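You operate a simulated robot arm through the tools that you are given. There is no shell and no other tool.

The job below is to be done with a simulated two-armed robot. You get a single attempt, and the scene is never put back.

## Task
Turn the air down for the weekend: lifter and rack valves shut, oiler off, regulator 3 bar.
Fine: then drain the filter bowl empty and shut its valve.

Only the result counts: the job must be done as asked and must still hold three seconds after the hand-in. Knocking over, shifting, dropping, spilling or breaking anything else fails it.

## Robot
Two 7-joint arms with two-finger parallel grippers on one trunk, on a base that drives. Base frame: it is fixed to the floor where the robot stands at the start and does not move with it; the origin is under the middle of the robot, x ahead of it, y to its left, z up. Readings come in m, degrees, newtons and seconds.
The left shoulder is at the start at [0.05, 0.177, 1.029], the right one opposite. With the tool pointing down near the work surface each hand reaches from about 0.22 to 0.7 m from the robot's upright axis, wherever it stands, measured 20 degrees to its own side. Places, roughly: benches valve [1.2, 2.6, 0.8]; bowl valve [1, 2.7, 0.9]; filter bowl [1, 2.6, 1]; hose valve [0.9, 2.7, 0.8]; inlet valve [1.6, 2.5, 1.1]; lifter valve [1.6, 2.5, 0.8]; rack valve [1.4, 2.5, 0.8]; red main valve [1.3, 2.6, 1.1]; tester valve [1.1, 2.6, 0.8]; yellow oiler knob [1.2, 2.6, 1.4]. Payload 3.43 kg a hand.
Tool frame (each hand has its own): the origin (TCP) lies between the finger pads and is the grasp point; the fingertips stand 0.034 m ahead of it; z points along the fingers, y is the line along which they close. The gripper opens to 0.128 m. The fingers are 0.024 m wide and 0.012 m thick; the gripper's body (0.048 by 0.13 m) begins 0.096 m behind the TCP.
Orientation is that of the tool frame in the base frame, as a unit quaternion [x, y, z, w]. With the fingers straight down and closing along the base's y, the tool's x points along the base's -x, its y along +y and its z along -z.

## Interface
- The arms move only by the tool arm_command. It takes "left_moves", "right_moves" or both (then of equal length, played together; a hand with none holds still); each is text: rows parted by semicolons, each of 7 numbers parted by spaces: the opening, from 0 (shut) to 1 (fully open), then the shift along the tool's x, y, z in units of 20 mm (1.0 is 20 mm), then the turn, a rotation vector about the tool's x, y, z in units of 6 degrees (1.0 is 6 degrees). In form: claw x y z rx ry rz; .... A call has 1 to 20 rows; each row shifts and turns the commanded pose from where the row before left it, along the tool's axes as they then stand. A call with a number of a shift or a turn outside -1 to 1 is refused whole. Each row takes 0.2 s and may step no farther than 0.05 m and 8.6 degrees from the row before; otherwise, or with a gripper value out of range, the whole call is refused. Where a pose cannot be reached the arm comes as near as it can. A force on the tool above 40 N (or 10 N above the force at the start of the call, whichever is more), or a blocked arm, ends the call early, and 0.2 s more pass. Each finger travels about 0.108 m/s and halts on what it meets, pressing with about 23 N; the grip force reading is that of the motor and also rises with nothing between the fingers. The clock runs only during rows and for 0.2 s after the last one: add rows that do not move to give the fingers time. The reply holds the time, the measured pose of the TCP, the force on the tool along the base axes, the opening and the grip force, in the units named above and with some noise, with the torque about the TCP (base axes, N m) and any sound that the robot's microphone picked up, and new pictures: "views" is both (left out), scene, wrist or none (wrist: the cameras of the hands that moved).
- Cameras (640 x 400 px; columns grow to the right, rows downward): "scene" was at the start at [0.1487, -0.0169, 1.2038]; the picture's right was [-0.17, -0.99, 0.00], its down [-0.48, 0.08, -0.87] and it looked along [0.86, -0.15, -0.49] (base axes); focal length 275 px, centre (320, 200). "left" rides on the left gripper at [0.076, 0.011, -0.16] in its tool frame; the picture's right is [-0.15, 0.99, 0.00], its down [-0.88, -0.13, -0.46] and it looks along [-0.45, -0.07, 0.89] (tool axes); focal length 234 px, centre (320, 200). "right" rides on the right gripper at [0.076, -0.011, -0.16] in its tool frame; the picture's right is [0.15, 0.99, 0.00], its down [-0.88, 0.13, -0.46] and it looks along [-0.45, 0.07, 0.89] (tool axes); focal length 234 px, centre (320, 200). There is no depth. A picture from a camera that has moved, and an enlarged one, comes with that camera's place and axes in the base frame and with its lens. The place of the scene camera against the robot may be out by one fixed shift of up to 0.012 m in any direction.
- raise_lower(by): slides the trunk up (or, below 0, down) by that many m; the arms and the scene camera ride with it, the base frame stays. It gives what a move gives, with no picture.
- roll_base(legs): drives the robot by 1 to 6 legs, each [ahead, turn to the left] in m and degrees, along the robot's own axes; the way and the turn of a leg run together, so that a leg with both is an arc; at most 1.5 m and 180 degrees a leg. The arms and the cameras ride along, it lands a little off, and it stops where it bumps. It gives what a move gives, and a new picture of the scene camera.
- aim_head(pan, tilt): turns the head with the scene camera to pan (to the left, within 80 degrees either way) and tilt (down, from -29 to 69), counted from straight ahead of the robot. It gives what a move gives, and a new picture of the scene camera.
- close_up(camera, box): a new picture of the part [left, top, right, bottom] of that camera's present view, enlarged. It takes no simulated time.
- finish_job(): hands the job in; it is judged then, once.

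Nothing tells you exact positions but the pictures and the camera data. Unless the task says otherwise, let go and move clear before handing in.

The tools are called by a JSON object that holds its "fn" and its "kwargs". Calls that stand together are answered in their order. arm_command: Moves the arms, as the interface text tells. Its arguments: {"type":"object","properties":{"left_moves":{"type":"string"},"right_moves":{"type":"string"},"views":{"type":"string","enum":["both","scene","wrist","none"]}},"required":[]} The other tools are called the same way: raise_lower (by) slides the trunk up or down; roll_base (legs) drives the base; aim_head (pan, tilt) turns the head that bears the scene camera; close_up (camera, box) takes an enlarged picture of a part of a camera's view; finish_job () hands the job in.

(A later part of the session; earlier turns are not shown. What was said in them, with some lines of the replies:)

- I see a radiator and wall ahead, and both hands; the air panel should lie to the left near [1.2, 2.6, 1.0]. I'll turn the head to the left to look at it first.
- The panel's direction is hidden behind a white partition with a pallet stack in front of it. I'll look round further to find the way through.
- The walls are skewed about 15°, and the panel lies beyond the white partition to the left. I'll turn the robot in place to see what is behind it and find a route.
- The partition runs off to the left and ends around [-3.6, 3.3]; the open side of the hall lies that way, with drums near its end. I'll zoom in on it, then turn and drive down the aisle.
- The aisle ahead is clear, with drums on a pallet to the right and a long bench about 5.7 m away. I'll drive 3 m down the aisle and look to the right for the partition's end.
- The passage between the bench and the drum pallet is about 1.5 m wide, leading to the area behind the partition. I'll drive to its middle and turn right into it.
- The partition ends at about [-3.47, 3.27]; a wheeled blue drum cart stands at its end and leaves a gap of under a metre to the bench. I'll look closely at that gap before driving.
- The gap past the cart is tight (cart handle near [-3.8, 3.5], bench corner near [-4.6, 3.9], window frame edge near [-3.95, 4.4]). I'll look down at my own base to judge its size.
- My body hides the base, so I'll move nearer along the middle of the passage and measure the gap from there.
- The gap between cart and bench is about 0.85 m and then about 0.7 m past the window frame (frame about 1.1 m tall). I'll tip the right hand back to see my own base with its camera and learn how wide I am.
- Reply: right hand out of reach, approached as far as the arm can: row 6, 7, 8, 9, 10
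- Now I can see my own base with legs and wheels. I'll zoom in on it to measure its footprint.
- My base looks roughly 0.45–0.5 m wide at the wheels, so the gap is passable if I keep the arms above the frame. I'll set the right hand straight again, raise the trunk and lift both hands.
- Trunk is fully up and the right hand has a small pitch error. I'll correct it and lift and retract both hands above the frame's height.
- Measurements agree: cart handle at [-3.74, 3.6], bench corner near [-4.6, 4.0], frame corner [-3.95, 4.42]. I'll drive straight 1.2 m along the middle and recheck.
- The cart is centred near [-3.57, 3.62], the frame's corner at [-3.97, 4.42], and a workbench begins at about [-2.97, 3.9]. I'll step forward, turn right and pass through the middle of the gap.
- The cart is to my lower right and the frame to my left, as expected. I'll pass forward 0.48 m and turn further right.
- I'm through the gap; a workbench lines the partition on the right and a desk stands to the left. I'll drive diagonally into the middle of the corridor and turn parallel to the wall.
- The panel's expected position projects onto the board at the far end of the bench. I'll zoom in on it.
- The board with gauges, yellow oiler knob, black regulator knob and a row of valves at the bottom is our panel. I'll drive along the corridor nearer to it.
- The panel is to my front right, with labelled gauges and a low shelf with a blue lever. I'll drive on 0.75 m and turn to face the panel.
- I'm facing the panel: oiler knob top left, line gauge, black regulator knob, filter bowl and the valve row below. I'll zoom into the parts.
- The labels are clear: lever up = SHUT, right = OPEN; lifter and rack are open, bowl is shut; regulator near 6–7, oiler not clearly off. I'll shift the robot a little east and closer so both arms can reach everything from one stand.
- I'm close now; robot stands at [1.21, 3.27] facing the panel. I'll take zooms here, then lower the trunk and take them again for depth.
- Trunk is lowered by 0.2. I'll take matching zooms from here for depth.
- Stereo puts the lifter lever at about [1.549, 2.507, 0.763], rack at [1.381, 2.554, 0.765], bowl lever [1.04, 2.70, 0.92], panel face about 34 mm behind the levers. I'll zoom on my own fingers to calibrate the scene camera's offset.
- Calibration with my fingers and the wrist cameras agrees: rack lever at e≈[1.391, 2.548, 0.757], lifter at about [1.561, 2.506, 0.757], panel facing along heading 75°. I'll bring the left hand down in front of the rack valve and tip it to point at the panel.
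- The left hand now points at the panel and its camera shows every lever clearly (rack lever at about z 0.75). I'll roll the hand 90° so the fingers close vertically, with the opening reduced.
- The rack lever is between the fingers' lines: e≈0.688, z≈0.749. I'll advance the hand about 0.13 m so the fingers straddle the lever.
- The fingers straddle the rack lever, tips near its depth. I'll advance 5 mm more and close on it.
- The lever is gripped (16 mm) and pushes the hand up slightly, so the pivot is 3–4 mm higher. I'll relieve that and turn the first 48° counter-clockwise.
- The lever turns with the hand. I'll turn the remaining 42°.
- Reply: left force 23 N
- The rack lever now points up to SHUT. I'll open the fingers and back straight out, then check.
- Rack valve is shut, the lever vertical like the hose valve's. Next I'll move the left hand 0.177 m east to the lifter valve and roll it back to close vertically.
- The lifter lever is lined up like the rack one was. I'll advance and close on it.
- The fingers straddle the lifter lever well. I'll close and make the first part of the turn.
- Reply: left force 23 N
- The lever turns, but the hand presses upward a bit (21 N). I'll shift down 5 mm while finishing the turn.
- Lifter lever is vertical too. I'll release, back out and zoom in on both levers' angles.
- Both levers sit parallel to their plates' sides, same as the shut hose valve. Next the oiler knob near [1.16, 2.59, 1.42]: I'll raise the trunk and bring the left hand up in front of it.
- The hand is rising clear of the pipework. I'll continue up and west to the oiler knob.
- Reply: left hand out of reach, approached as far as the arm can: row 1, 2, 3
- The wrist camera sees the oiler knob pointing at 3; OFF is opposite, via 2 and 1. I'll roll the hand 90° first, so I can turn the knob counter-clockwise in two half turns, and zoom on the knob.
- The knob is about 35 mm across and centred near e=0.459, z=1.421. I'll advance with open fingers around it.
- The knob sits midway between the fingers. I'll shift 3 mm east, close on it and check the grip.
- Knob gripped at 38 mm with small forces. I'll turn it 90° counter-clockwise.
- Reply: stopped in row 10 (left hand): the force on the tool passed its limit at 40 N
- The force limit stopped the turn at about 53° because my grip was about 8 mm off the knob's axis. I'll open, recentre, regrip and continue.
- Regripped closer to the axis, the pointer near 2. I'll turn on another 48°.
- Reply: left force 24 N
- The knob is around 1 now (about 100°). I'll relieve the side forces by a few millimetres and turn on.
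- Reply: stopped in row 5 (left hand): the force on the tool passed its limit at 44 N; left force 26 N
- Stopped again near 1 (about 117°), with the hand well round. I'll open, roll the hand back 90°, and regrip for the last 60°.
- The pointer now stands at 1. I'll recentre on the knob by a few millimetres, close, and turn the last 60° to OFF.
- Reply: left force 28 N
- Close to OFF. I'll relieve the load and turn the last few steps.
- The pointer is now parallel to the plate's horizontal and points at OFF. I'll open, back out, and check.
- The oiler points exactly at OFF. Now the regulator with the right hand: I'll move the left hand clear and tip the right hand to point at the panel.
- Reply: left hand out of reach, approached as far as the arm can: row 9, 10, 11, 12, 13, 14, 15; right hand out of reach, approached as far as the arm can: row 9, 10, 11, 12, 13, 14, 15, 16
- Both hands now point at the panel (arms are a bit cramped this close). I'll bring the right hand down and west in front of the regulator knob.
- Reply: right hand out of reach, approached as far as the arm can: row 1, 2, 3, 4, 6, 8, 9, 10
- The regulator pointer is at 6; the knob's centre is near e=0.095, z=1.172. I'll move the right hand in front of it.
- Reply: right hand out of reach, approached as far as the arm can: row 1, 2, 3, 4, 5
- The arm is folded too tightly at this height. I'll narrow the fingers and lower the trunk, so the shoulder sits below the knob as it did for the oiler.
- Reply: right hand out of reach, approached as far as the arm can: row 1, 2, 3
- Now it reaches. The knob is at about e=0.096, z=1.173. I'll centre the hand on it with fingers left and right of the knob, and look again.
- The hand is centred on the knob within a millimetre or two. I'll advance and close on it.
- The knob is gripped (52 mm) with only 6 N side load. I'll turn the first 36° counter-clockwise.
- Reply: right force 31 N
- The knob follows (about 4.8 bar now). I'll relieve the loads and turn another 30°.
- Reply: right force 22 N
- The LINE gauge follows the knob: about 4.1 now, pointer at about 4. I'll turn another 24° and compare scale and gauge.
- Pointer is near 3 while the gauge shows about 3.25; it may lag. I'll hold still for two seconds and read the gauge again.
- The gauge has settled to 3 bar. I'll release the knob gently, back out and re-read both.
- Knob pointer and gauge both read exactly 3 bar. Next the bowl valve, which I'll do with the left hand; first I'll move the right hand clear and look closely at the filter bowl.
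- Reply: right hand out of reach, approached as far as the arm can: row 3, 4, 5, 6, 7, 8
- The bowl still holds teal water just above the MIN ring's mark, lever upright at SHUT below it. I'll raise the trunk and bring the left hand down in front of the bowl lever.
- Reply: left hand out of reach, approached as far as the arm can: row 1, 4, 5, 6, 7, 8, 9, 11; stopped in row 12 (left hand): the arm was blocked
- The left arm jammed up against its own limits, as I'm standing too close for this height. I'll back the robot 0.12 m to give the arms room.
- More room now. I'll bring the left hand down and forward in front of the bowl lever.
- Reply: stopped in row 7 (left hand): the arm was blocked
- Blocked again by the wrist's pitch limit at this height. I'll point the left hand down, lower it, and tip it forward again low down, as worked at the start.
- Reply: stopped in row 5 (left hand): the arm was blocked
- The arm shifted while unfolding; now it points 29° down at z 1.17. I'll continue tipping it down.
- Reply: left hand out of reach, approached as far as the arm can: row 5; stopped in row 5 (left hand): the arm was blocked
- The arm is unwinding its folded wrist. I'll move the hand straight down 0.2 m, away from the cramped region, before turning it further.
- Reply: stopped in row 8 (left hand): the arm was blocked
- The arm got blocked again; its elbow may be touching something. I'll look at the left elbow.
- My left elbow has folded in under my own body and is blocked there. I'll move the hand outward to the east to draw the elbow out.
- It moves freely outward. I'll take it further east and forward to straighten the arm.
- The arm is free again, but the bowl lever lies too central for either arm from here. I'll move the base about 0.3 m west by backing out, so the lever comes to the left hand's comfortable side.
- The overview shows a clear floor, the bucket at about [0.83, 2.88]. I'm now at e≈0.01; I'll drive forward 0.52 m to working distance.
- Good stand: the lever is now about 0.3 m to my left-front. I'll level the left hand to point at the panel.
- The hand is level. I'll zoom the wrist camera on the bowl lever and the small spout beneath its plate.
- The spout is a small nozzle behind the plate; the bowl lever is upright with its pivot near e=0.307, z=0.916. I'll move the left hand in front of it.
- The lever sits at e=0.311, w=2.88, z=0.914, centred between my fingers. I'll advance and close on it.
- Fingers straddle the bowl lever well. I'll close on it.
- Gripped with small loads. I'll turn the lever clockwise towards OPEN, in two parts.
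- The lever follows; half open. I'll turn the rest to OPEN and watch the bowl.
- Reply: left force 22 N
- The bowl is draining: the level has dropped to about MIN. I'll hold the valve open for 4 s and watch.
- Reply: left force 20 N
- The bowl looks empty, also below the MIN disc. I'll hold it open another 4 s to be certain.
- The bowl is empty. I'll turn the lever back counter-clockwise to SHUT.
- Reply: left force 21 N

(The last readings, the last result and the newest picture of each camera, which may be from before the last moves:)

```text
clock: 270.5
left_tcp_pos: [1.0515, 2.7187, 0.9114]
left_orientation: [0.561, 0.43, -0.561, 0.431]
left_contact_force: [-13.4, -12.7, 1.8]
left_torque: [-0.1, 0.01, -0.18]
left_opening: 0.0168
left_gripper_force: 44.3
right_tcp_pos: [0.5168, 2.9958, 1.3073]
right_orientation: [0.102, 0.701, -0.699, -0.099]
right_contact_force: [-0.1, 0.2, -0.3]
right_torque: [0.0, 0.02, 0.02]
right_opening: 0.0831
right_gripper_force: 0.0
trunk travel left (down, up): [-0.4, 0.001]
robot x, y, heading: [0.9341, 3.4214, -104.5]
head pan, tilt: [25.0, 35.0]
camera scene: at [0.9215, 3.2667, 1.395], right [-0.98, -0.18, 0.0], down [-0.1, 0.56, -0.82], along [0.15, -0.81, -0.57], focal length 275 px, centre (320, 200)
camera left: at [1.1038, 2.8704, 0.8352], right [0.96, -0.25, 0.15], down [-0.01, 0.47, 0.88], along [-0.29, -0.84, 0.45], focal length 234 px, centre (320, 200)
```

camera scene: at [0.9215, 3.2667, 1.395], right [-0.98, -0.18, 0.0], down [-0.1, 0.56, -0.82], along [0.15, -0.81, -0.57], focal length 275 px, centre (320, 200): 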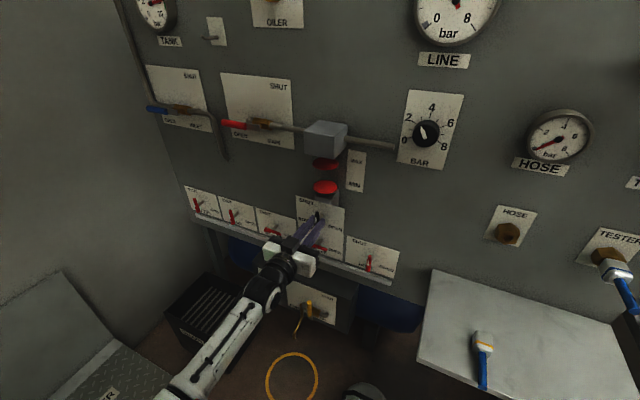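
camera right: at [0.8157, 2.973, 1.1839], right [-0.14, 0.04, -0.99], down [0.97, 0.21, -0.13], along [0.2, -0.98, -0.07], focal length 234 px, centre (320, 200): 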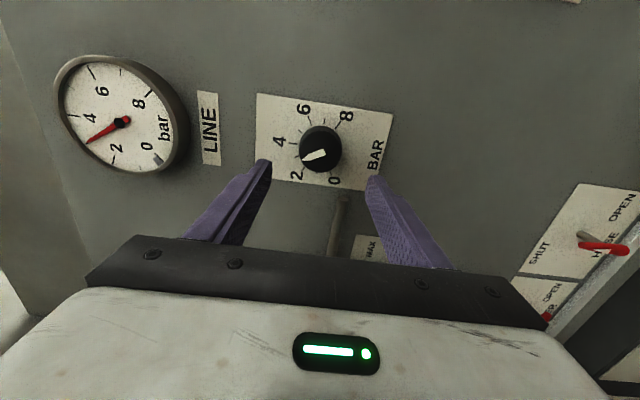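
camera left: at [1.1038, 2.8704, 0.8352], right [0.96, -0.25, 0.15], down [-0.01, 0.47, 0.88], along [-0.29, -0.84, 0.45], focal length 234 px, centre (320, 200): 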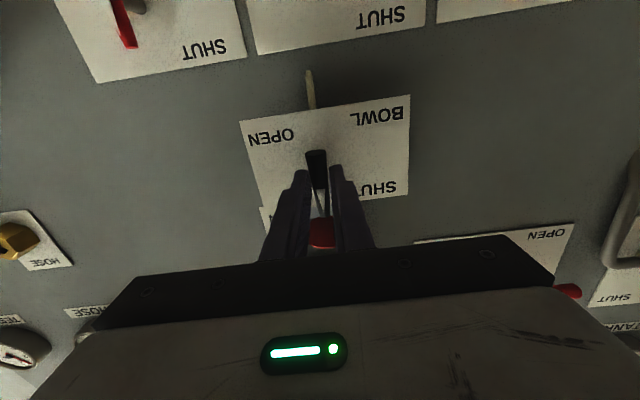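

The lever is upright at SHUT again. I'll release and back out, then verify everything.

{"fn": "arm_command", "kwargs": {"left_moves": "0.2 0 0 0 0 0 0;0.4 0 0 0 0 0 0;0.4 0 0 -0.4 0 0 0;0.4 0 0 -1 0 0 0;0.4 0 0 -1 0 0 0;0.4 0 0 -1 0 0 0;0.4 0 0 -1 0 0 0;0.4 0 0 -1 0 0 0", "views": "both"}}

{"fn": "close_up", "kwargs": {"camera": "left", "box": [230, 70, 410, 190]}}

{"fn": "close_up", "kwargs": {"camera": "scene", "box": [170, 150, 410, 300]}}

```text
clock: 272.3
left_tcp_pos: [1.0805, 2.8246, 0.9116]
left_orientation: [0.561, 0.429, -0.561, 0.432]
left_contact_force: [0.2, 0.1, 0.8]
left_torque: [0.01, 0.0, -0.04]
left_opening: 0.0515
left_gripper_force: 0.1
right_tcp_pos: [0.5191, 2.996, 1.3086]
right_orientation: [0.101, 0.701, -0.699, -0.099]
right_contact_force: [-0.1, -0.3, -0.8]
right_torque: [-0.03, 0.01, -0.01]
right_opening: 0.0833
right_gripper_force: 0.1
trunk travel left (down, up): [-0.4, 0.001]
robot x, y, heading: [0.9332, 3.4241, -104.7]
head pan, tilt: [25.0, 35.0]
camera scene: at [0.9231, 3.2682, 1.3952], right [-0.98, -0.18, 0.0], down [-0.1, 0.56, -0.82], along [0.15, -0.81, -0.57], focal length 275 px, centre (320, 200)
camera left: at [1.1331, 2.9755, 0.835], right [0.96, -0.25, 0.15], down [-0.01, 0.47, 0.88], along [-0.29, -0.84, 0.45], focal length 234 px, centre (320, 200)
```

scene: 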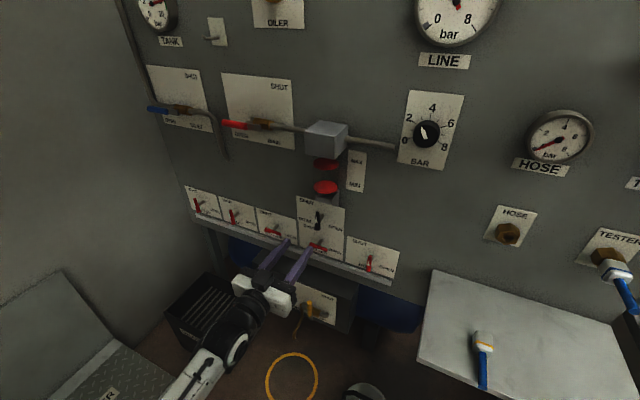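
left: 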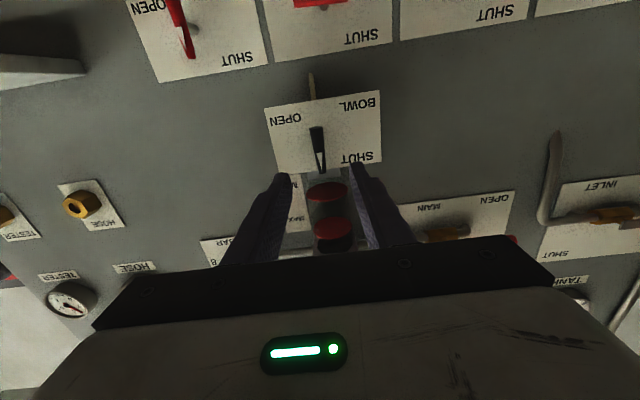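

```text
3.33 times, centred on (320, 130) of left
camera zoom: at [1.1331, 2.9755, 0.835], right [0.96, -0.25, 0.15], down [-0.01, 0.47, 0.88], along [-0.29, -0.84, 0.45], focal length 781 px, centre (320, 433)
```

zoom: 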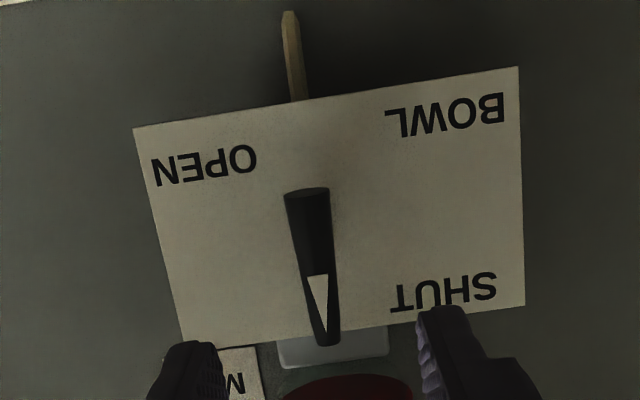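

```text
2.67 times, centred on (290, 225) of scene
camera zoom: at [0.9231, 3.2682, 1.3952], right [-0.98, -0.18, 0.0], down [-0.1, 0.56, -0.82], along [0.15, -0.81, -0.57], focal length 732 px, centre (400, 133)
```

zoom: 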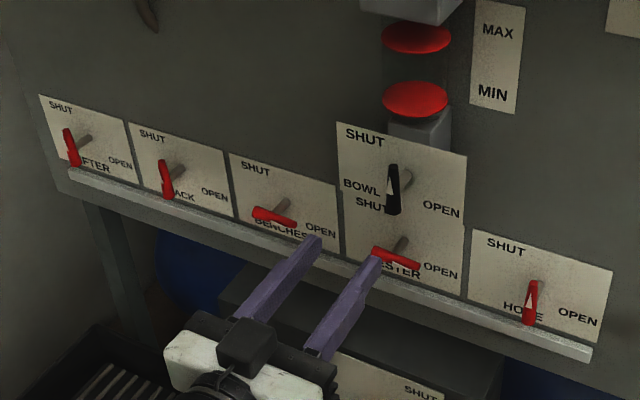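

The bowl lever is exactly upright and the bowl is empty. I'll back the robot away 0.35 m to be clear and check the whole panel.

{"fn": "roll_base", "kwargs": {"legs": [[-0.35, 0]]}}

{"fn": "aim_head", "kwargs": {"pan": 15, "tilt": 20}}

{"fn": "close_up", "kwargs": {"camera": "scene", "box": [160, 60, 400, 210]}}

{"fn": "close_up", "kwargs": {"camera": "scene", "box": [130, 180, 370, 330]}}

```text
clock: 274.6
left_tcp_pos: [1.168, 3.1627, 0.9121]
left_orientation: [0.561, 0.43, -0.56, 0.431]
left_contact_force: [-0.5, -0.3, -0.7]
left_torque: [0.01, 0.0, 0.0]
left_opening: 0.051
left_gripper_force: 0.0
right_tcp_pos: [0.6067, 3.3342, 1.3092]
right_orientation: [0.102, 0.701, -0.699, -0.1]
right_contact_force: [-1.2, 0.2, -0.6]
right_torque: [-0.02, -0.01, 0.02]
right_opening: 0.083
right_gripper_force: 0.0
trunk travel left (down, up): [-0.4, 0.001]
robot x, y, heading: [1.0204, 3.7612, -104.4]
head pan, tilt: [25.0, 35.0]
camera scene: at [1.0107, 3.6059, 1.3952], right [-0.98, -0.18, 0.0], down [-0.1, 0.56, -0.82], along [0.15, -0.81, -0.57], focal length 275 px, centre (320, 200)
```

scene: 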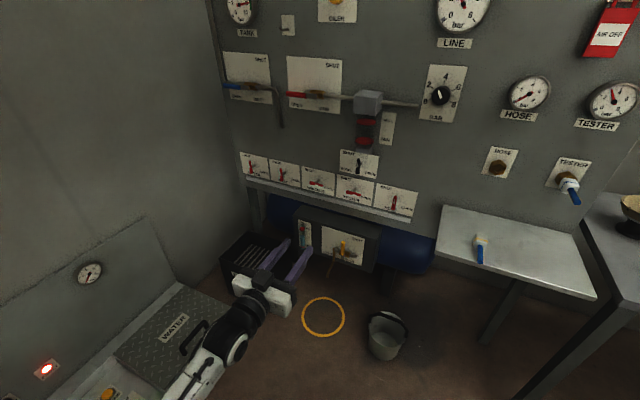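

```text
clock: 275.4
left_tcp_pos: [1.1664, 3.1608, 0.911]
left_orientation: [0.561, 0.43, -0.56, 0.431]
left_contact_force: [0.7, -0.5, -0.8]
left_torque: [0.01, -0.02, 0.0]
left_opening: 0.0511
left_gripper_force: 0.0
right_tcp_pos: [0.6073, 3.3319, 1.3077]
right_orientation: [0.102, 0.701, -0.699, -0.1]
right_contact_force: [0.2, 0.1, 0.0]
right_torque: [0.0, 0.0, -0.03]
right_opening: 0.0834
right_gripper_force: 0.0
trunk travel left (down, up): [-0.4, 0.001]
robot x, y, heading: [1.0244, 3.7638, -104.8]
head pan, tilt: [15.0, 20.0]
camera scene: at [0.9953, 3.5988, 1.4189], right [-1.0, -0.01, 0.0], down [0.0, 0.34, -0.94], along [0.01, -0.94, -0.34], focal length 275 px, centre (320, 200)
```

scene: 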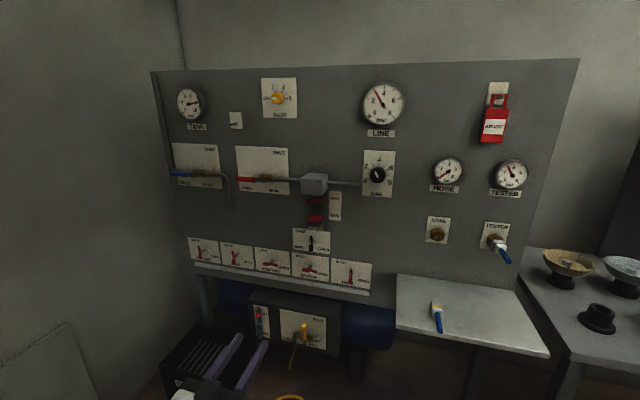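

```text
2.67 times, centred on (280, 135) of scene
camera zoom: at [0.9953, 3.5988, 1.4189], right [-1.0, -0.01, 0.0], down [0.0, 0.34, -0.94], along [0.01, -0.94, -0.34], focal length 732 px, centre (427, 373)
```

zoom: 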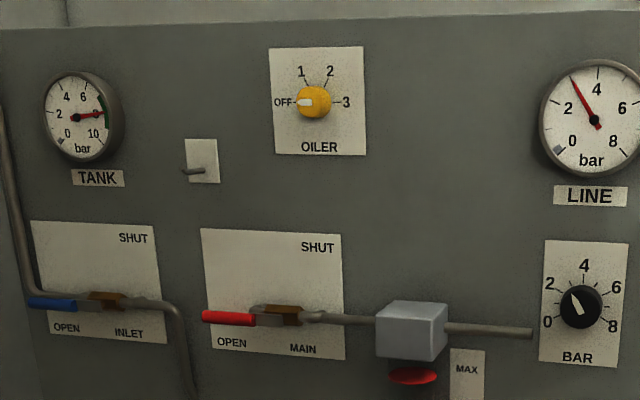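

```text
2.67 times, centred on (250, 255) of scene
camera zoom: at [0.9953, 3.5988, 1.4189], right [-1.0, -0.01, 0.0], down [0.0, 0.34, -0.94], along [0.01, -0.94, -0.34], focal length 732 px, centre (507, 53)
```

zoom: 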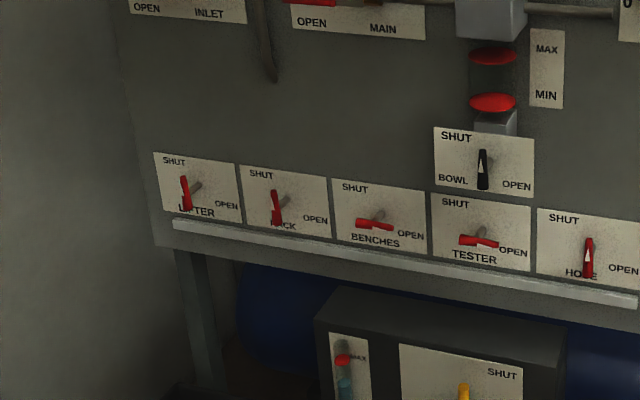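

Everything reads as asked. One last close look at gauge and regulator before handing in.

{"fn": "close_up", "kwargs": {"camera": "scene", "box": [350, 76, 430, 206]}}

{"fn": "close_up", "kwargs": {"camera": "scene", "box": [180, 230, 276, 280]}}

```text
3.08 times, centred on (390, 141) of scene
camera zoom: at [0.9953, 3.5988, 1.4189], right [-1.0, -0.01, 0.0], down [0.0, 0.34, -0.94], along [0.01, -0.94, -0.34], focal length 845 px, centre (105, 382)
```

zoom: 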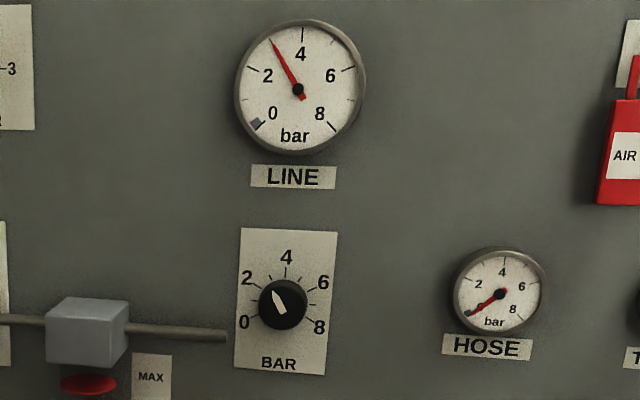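

```text
6.67 times, centred on (228, 255) of scene
camera zoom: at [0.9953, 3.5988, 1.4189], right [-1.0, -0.01, 0.0], down [0.0, 0.34, -0.94], along [0.01, -0.94, -0.34], focal length 1831 px, centre (933, -167)
```

zoom: 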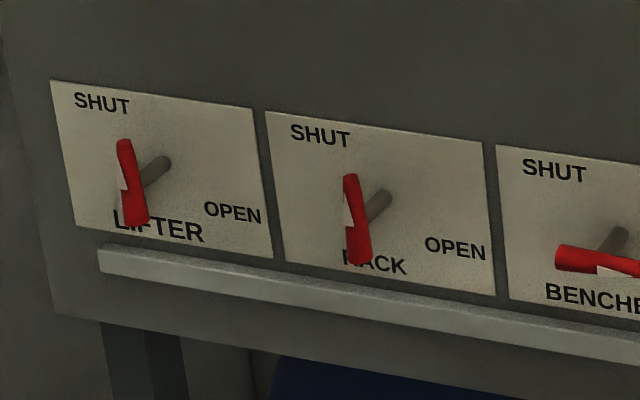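

The panel shows everything set as asked. The lifter and rack levers are upright at SHUT, the oiler is at OFF, and the regulator and LINE gauge both read 3 bar. The bowl is empty with its lever at SHUT. The other valves are untouched, and both hands are empty and clear of the panel, so I'm handing in.

{"fn": "finish_job", "kwargs": {}}

```text
The job is handed in.
```

The air is turned down for the weekend and I have handed the job in. I haven't been told the verdict.

- **Lifter and rack valves:** both levers are upright at SHUT.
- **Oiler:** the knob points at OFF.
- **Regulator:** the knob is at 3, and the LINE gauge settled at 3 bar.
- **Filter bowl:** I opened its valve until no water was visible, held it open about 4 seconds longer, then turned it back to SHUT. The bowl drains through a small spout behind its plate. I didn't put anything under it and didn't check where the water went.

I left the inlet, main, benches, tester and hose valves as they were. As far as I could see, nothing else was knocked or moved. Before handing in I backed the robot away from the panel with both hands empty.
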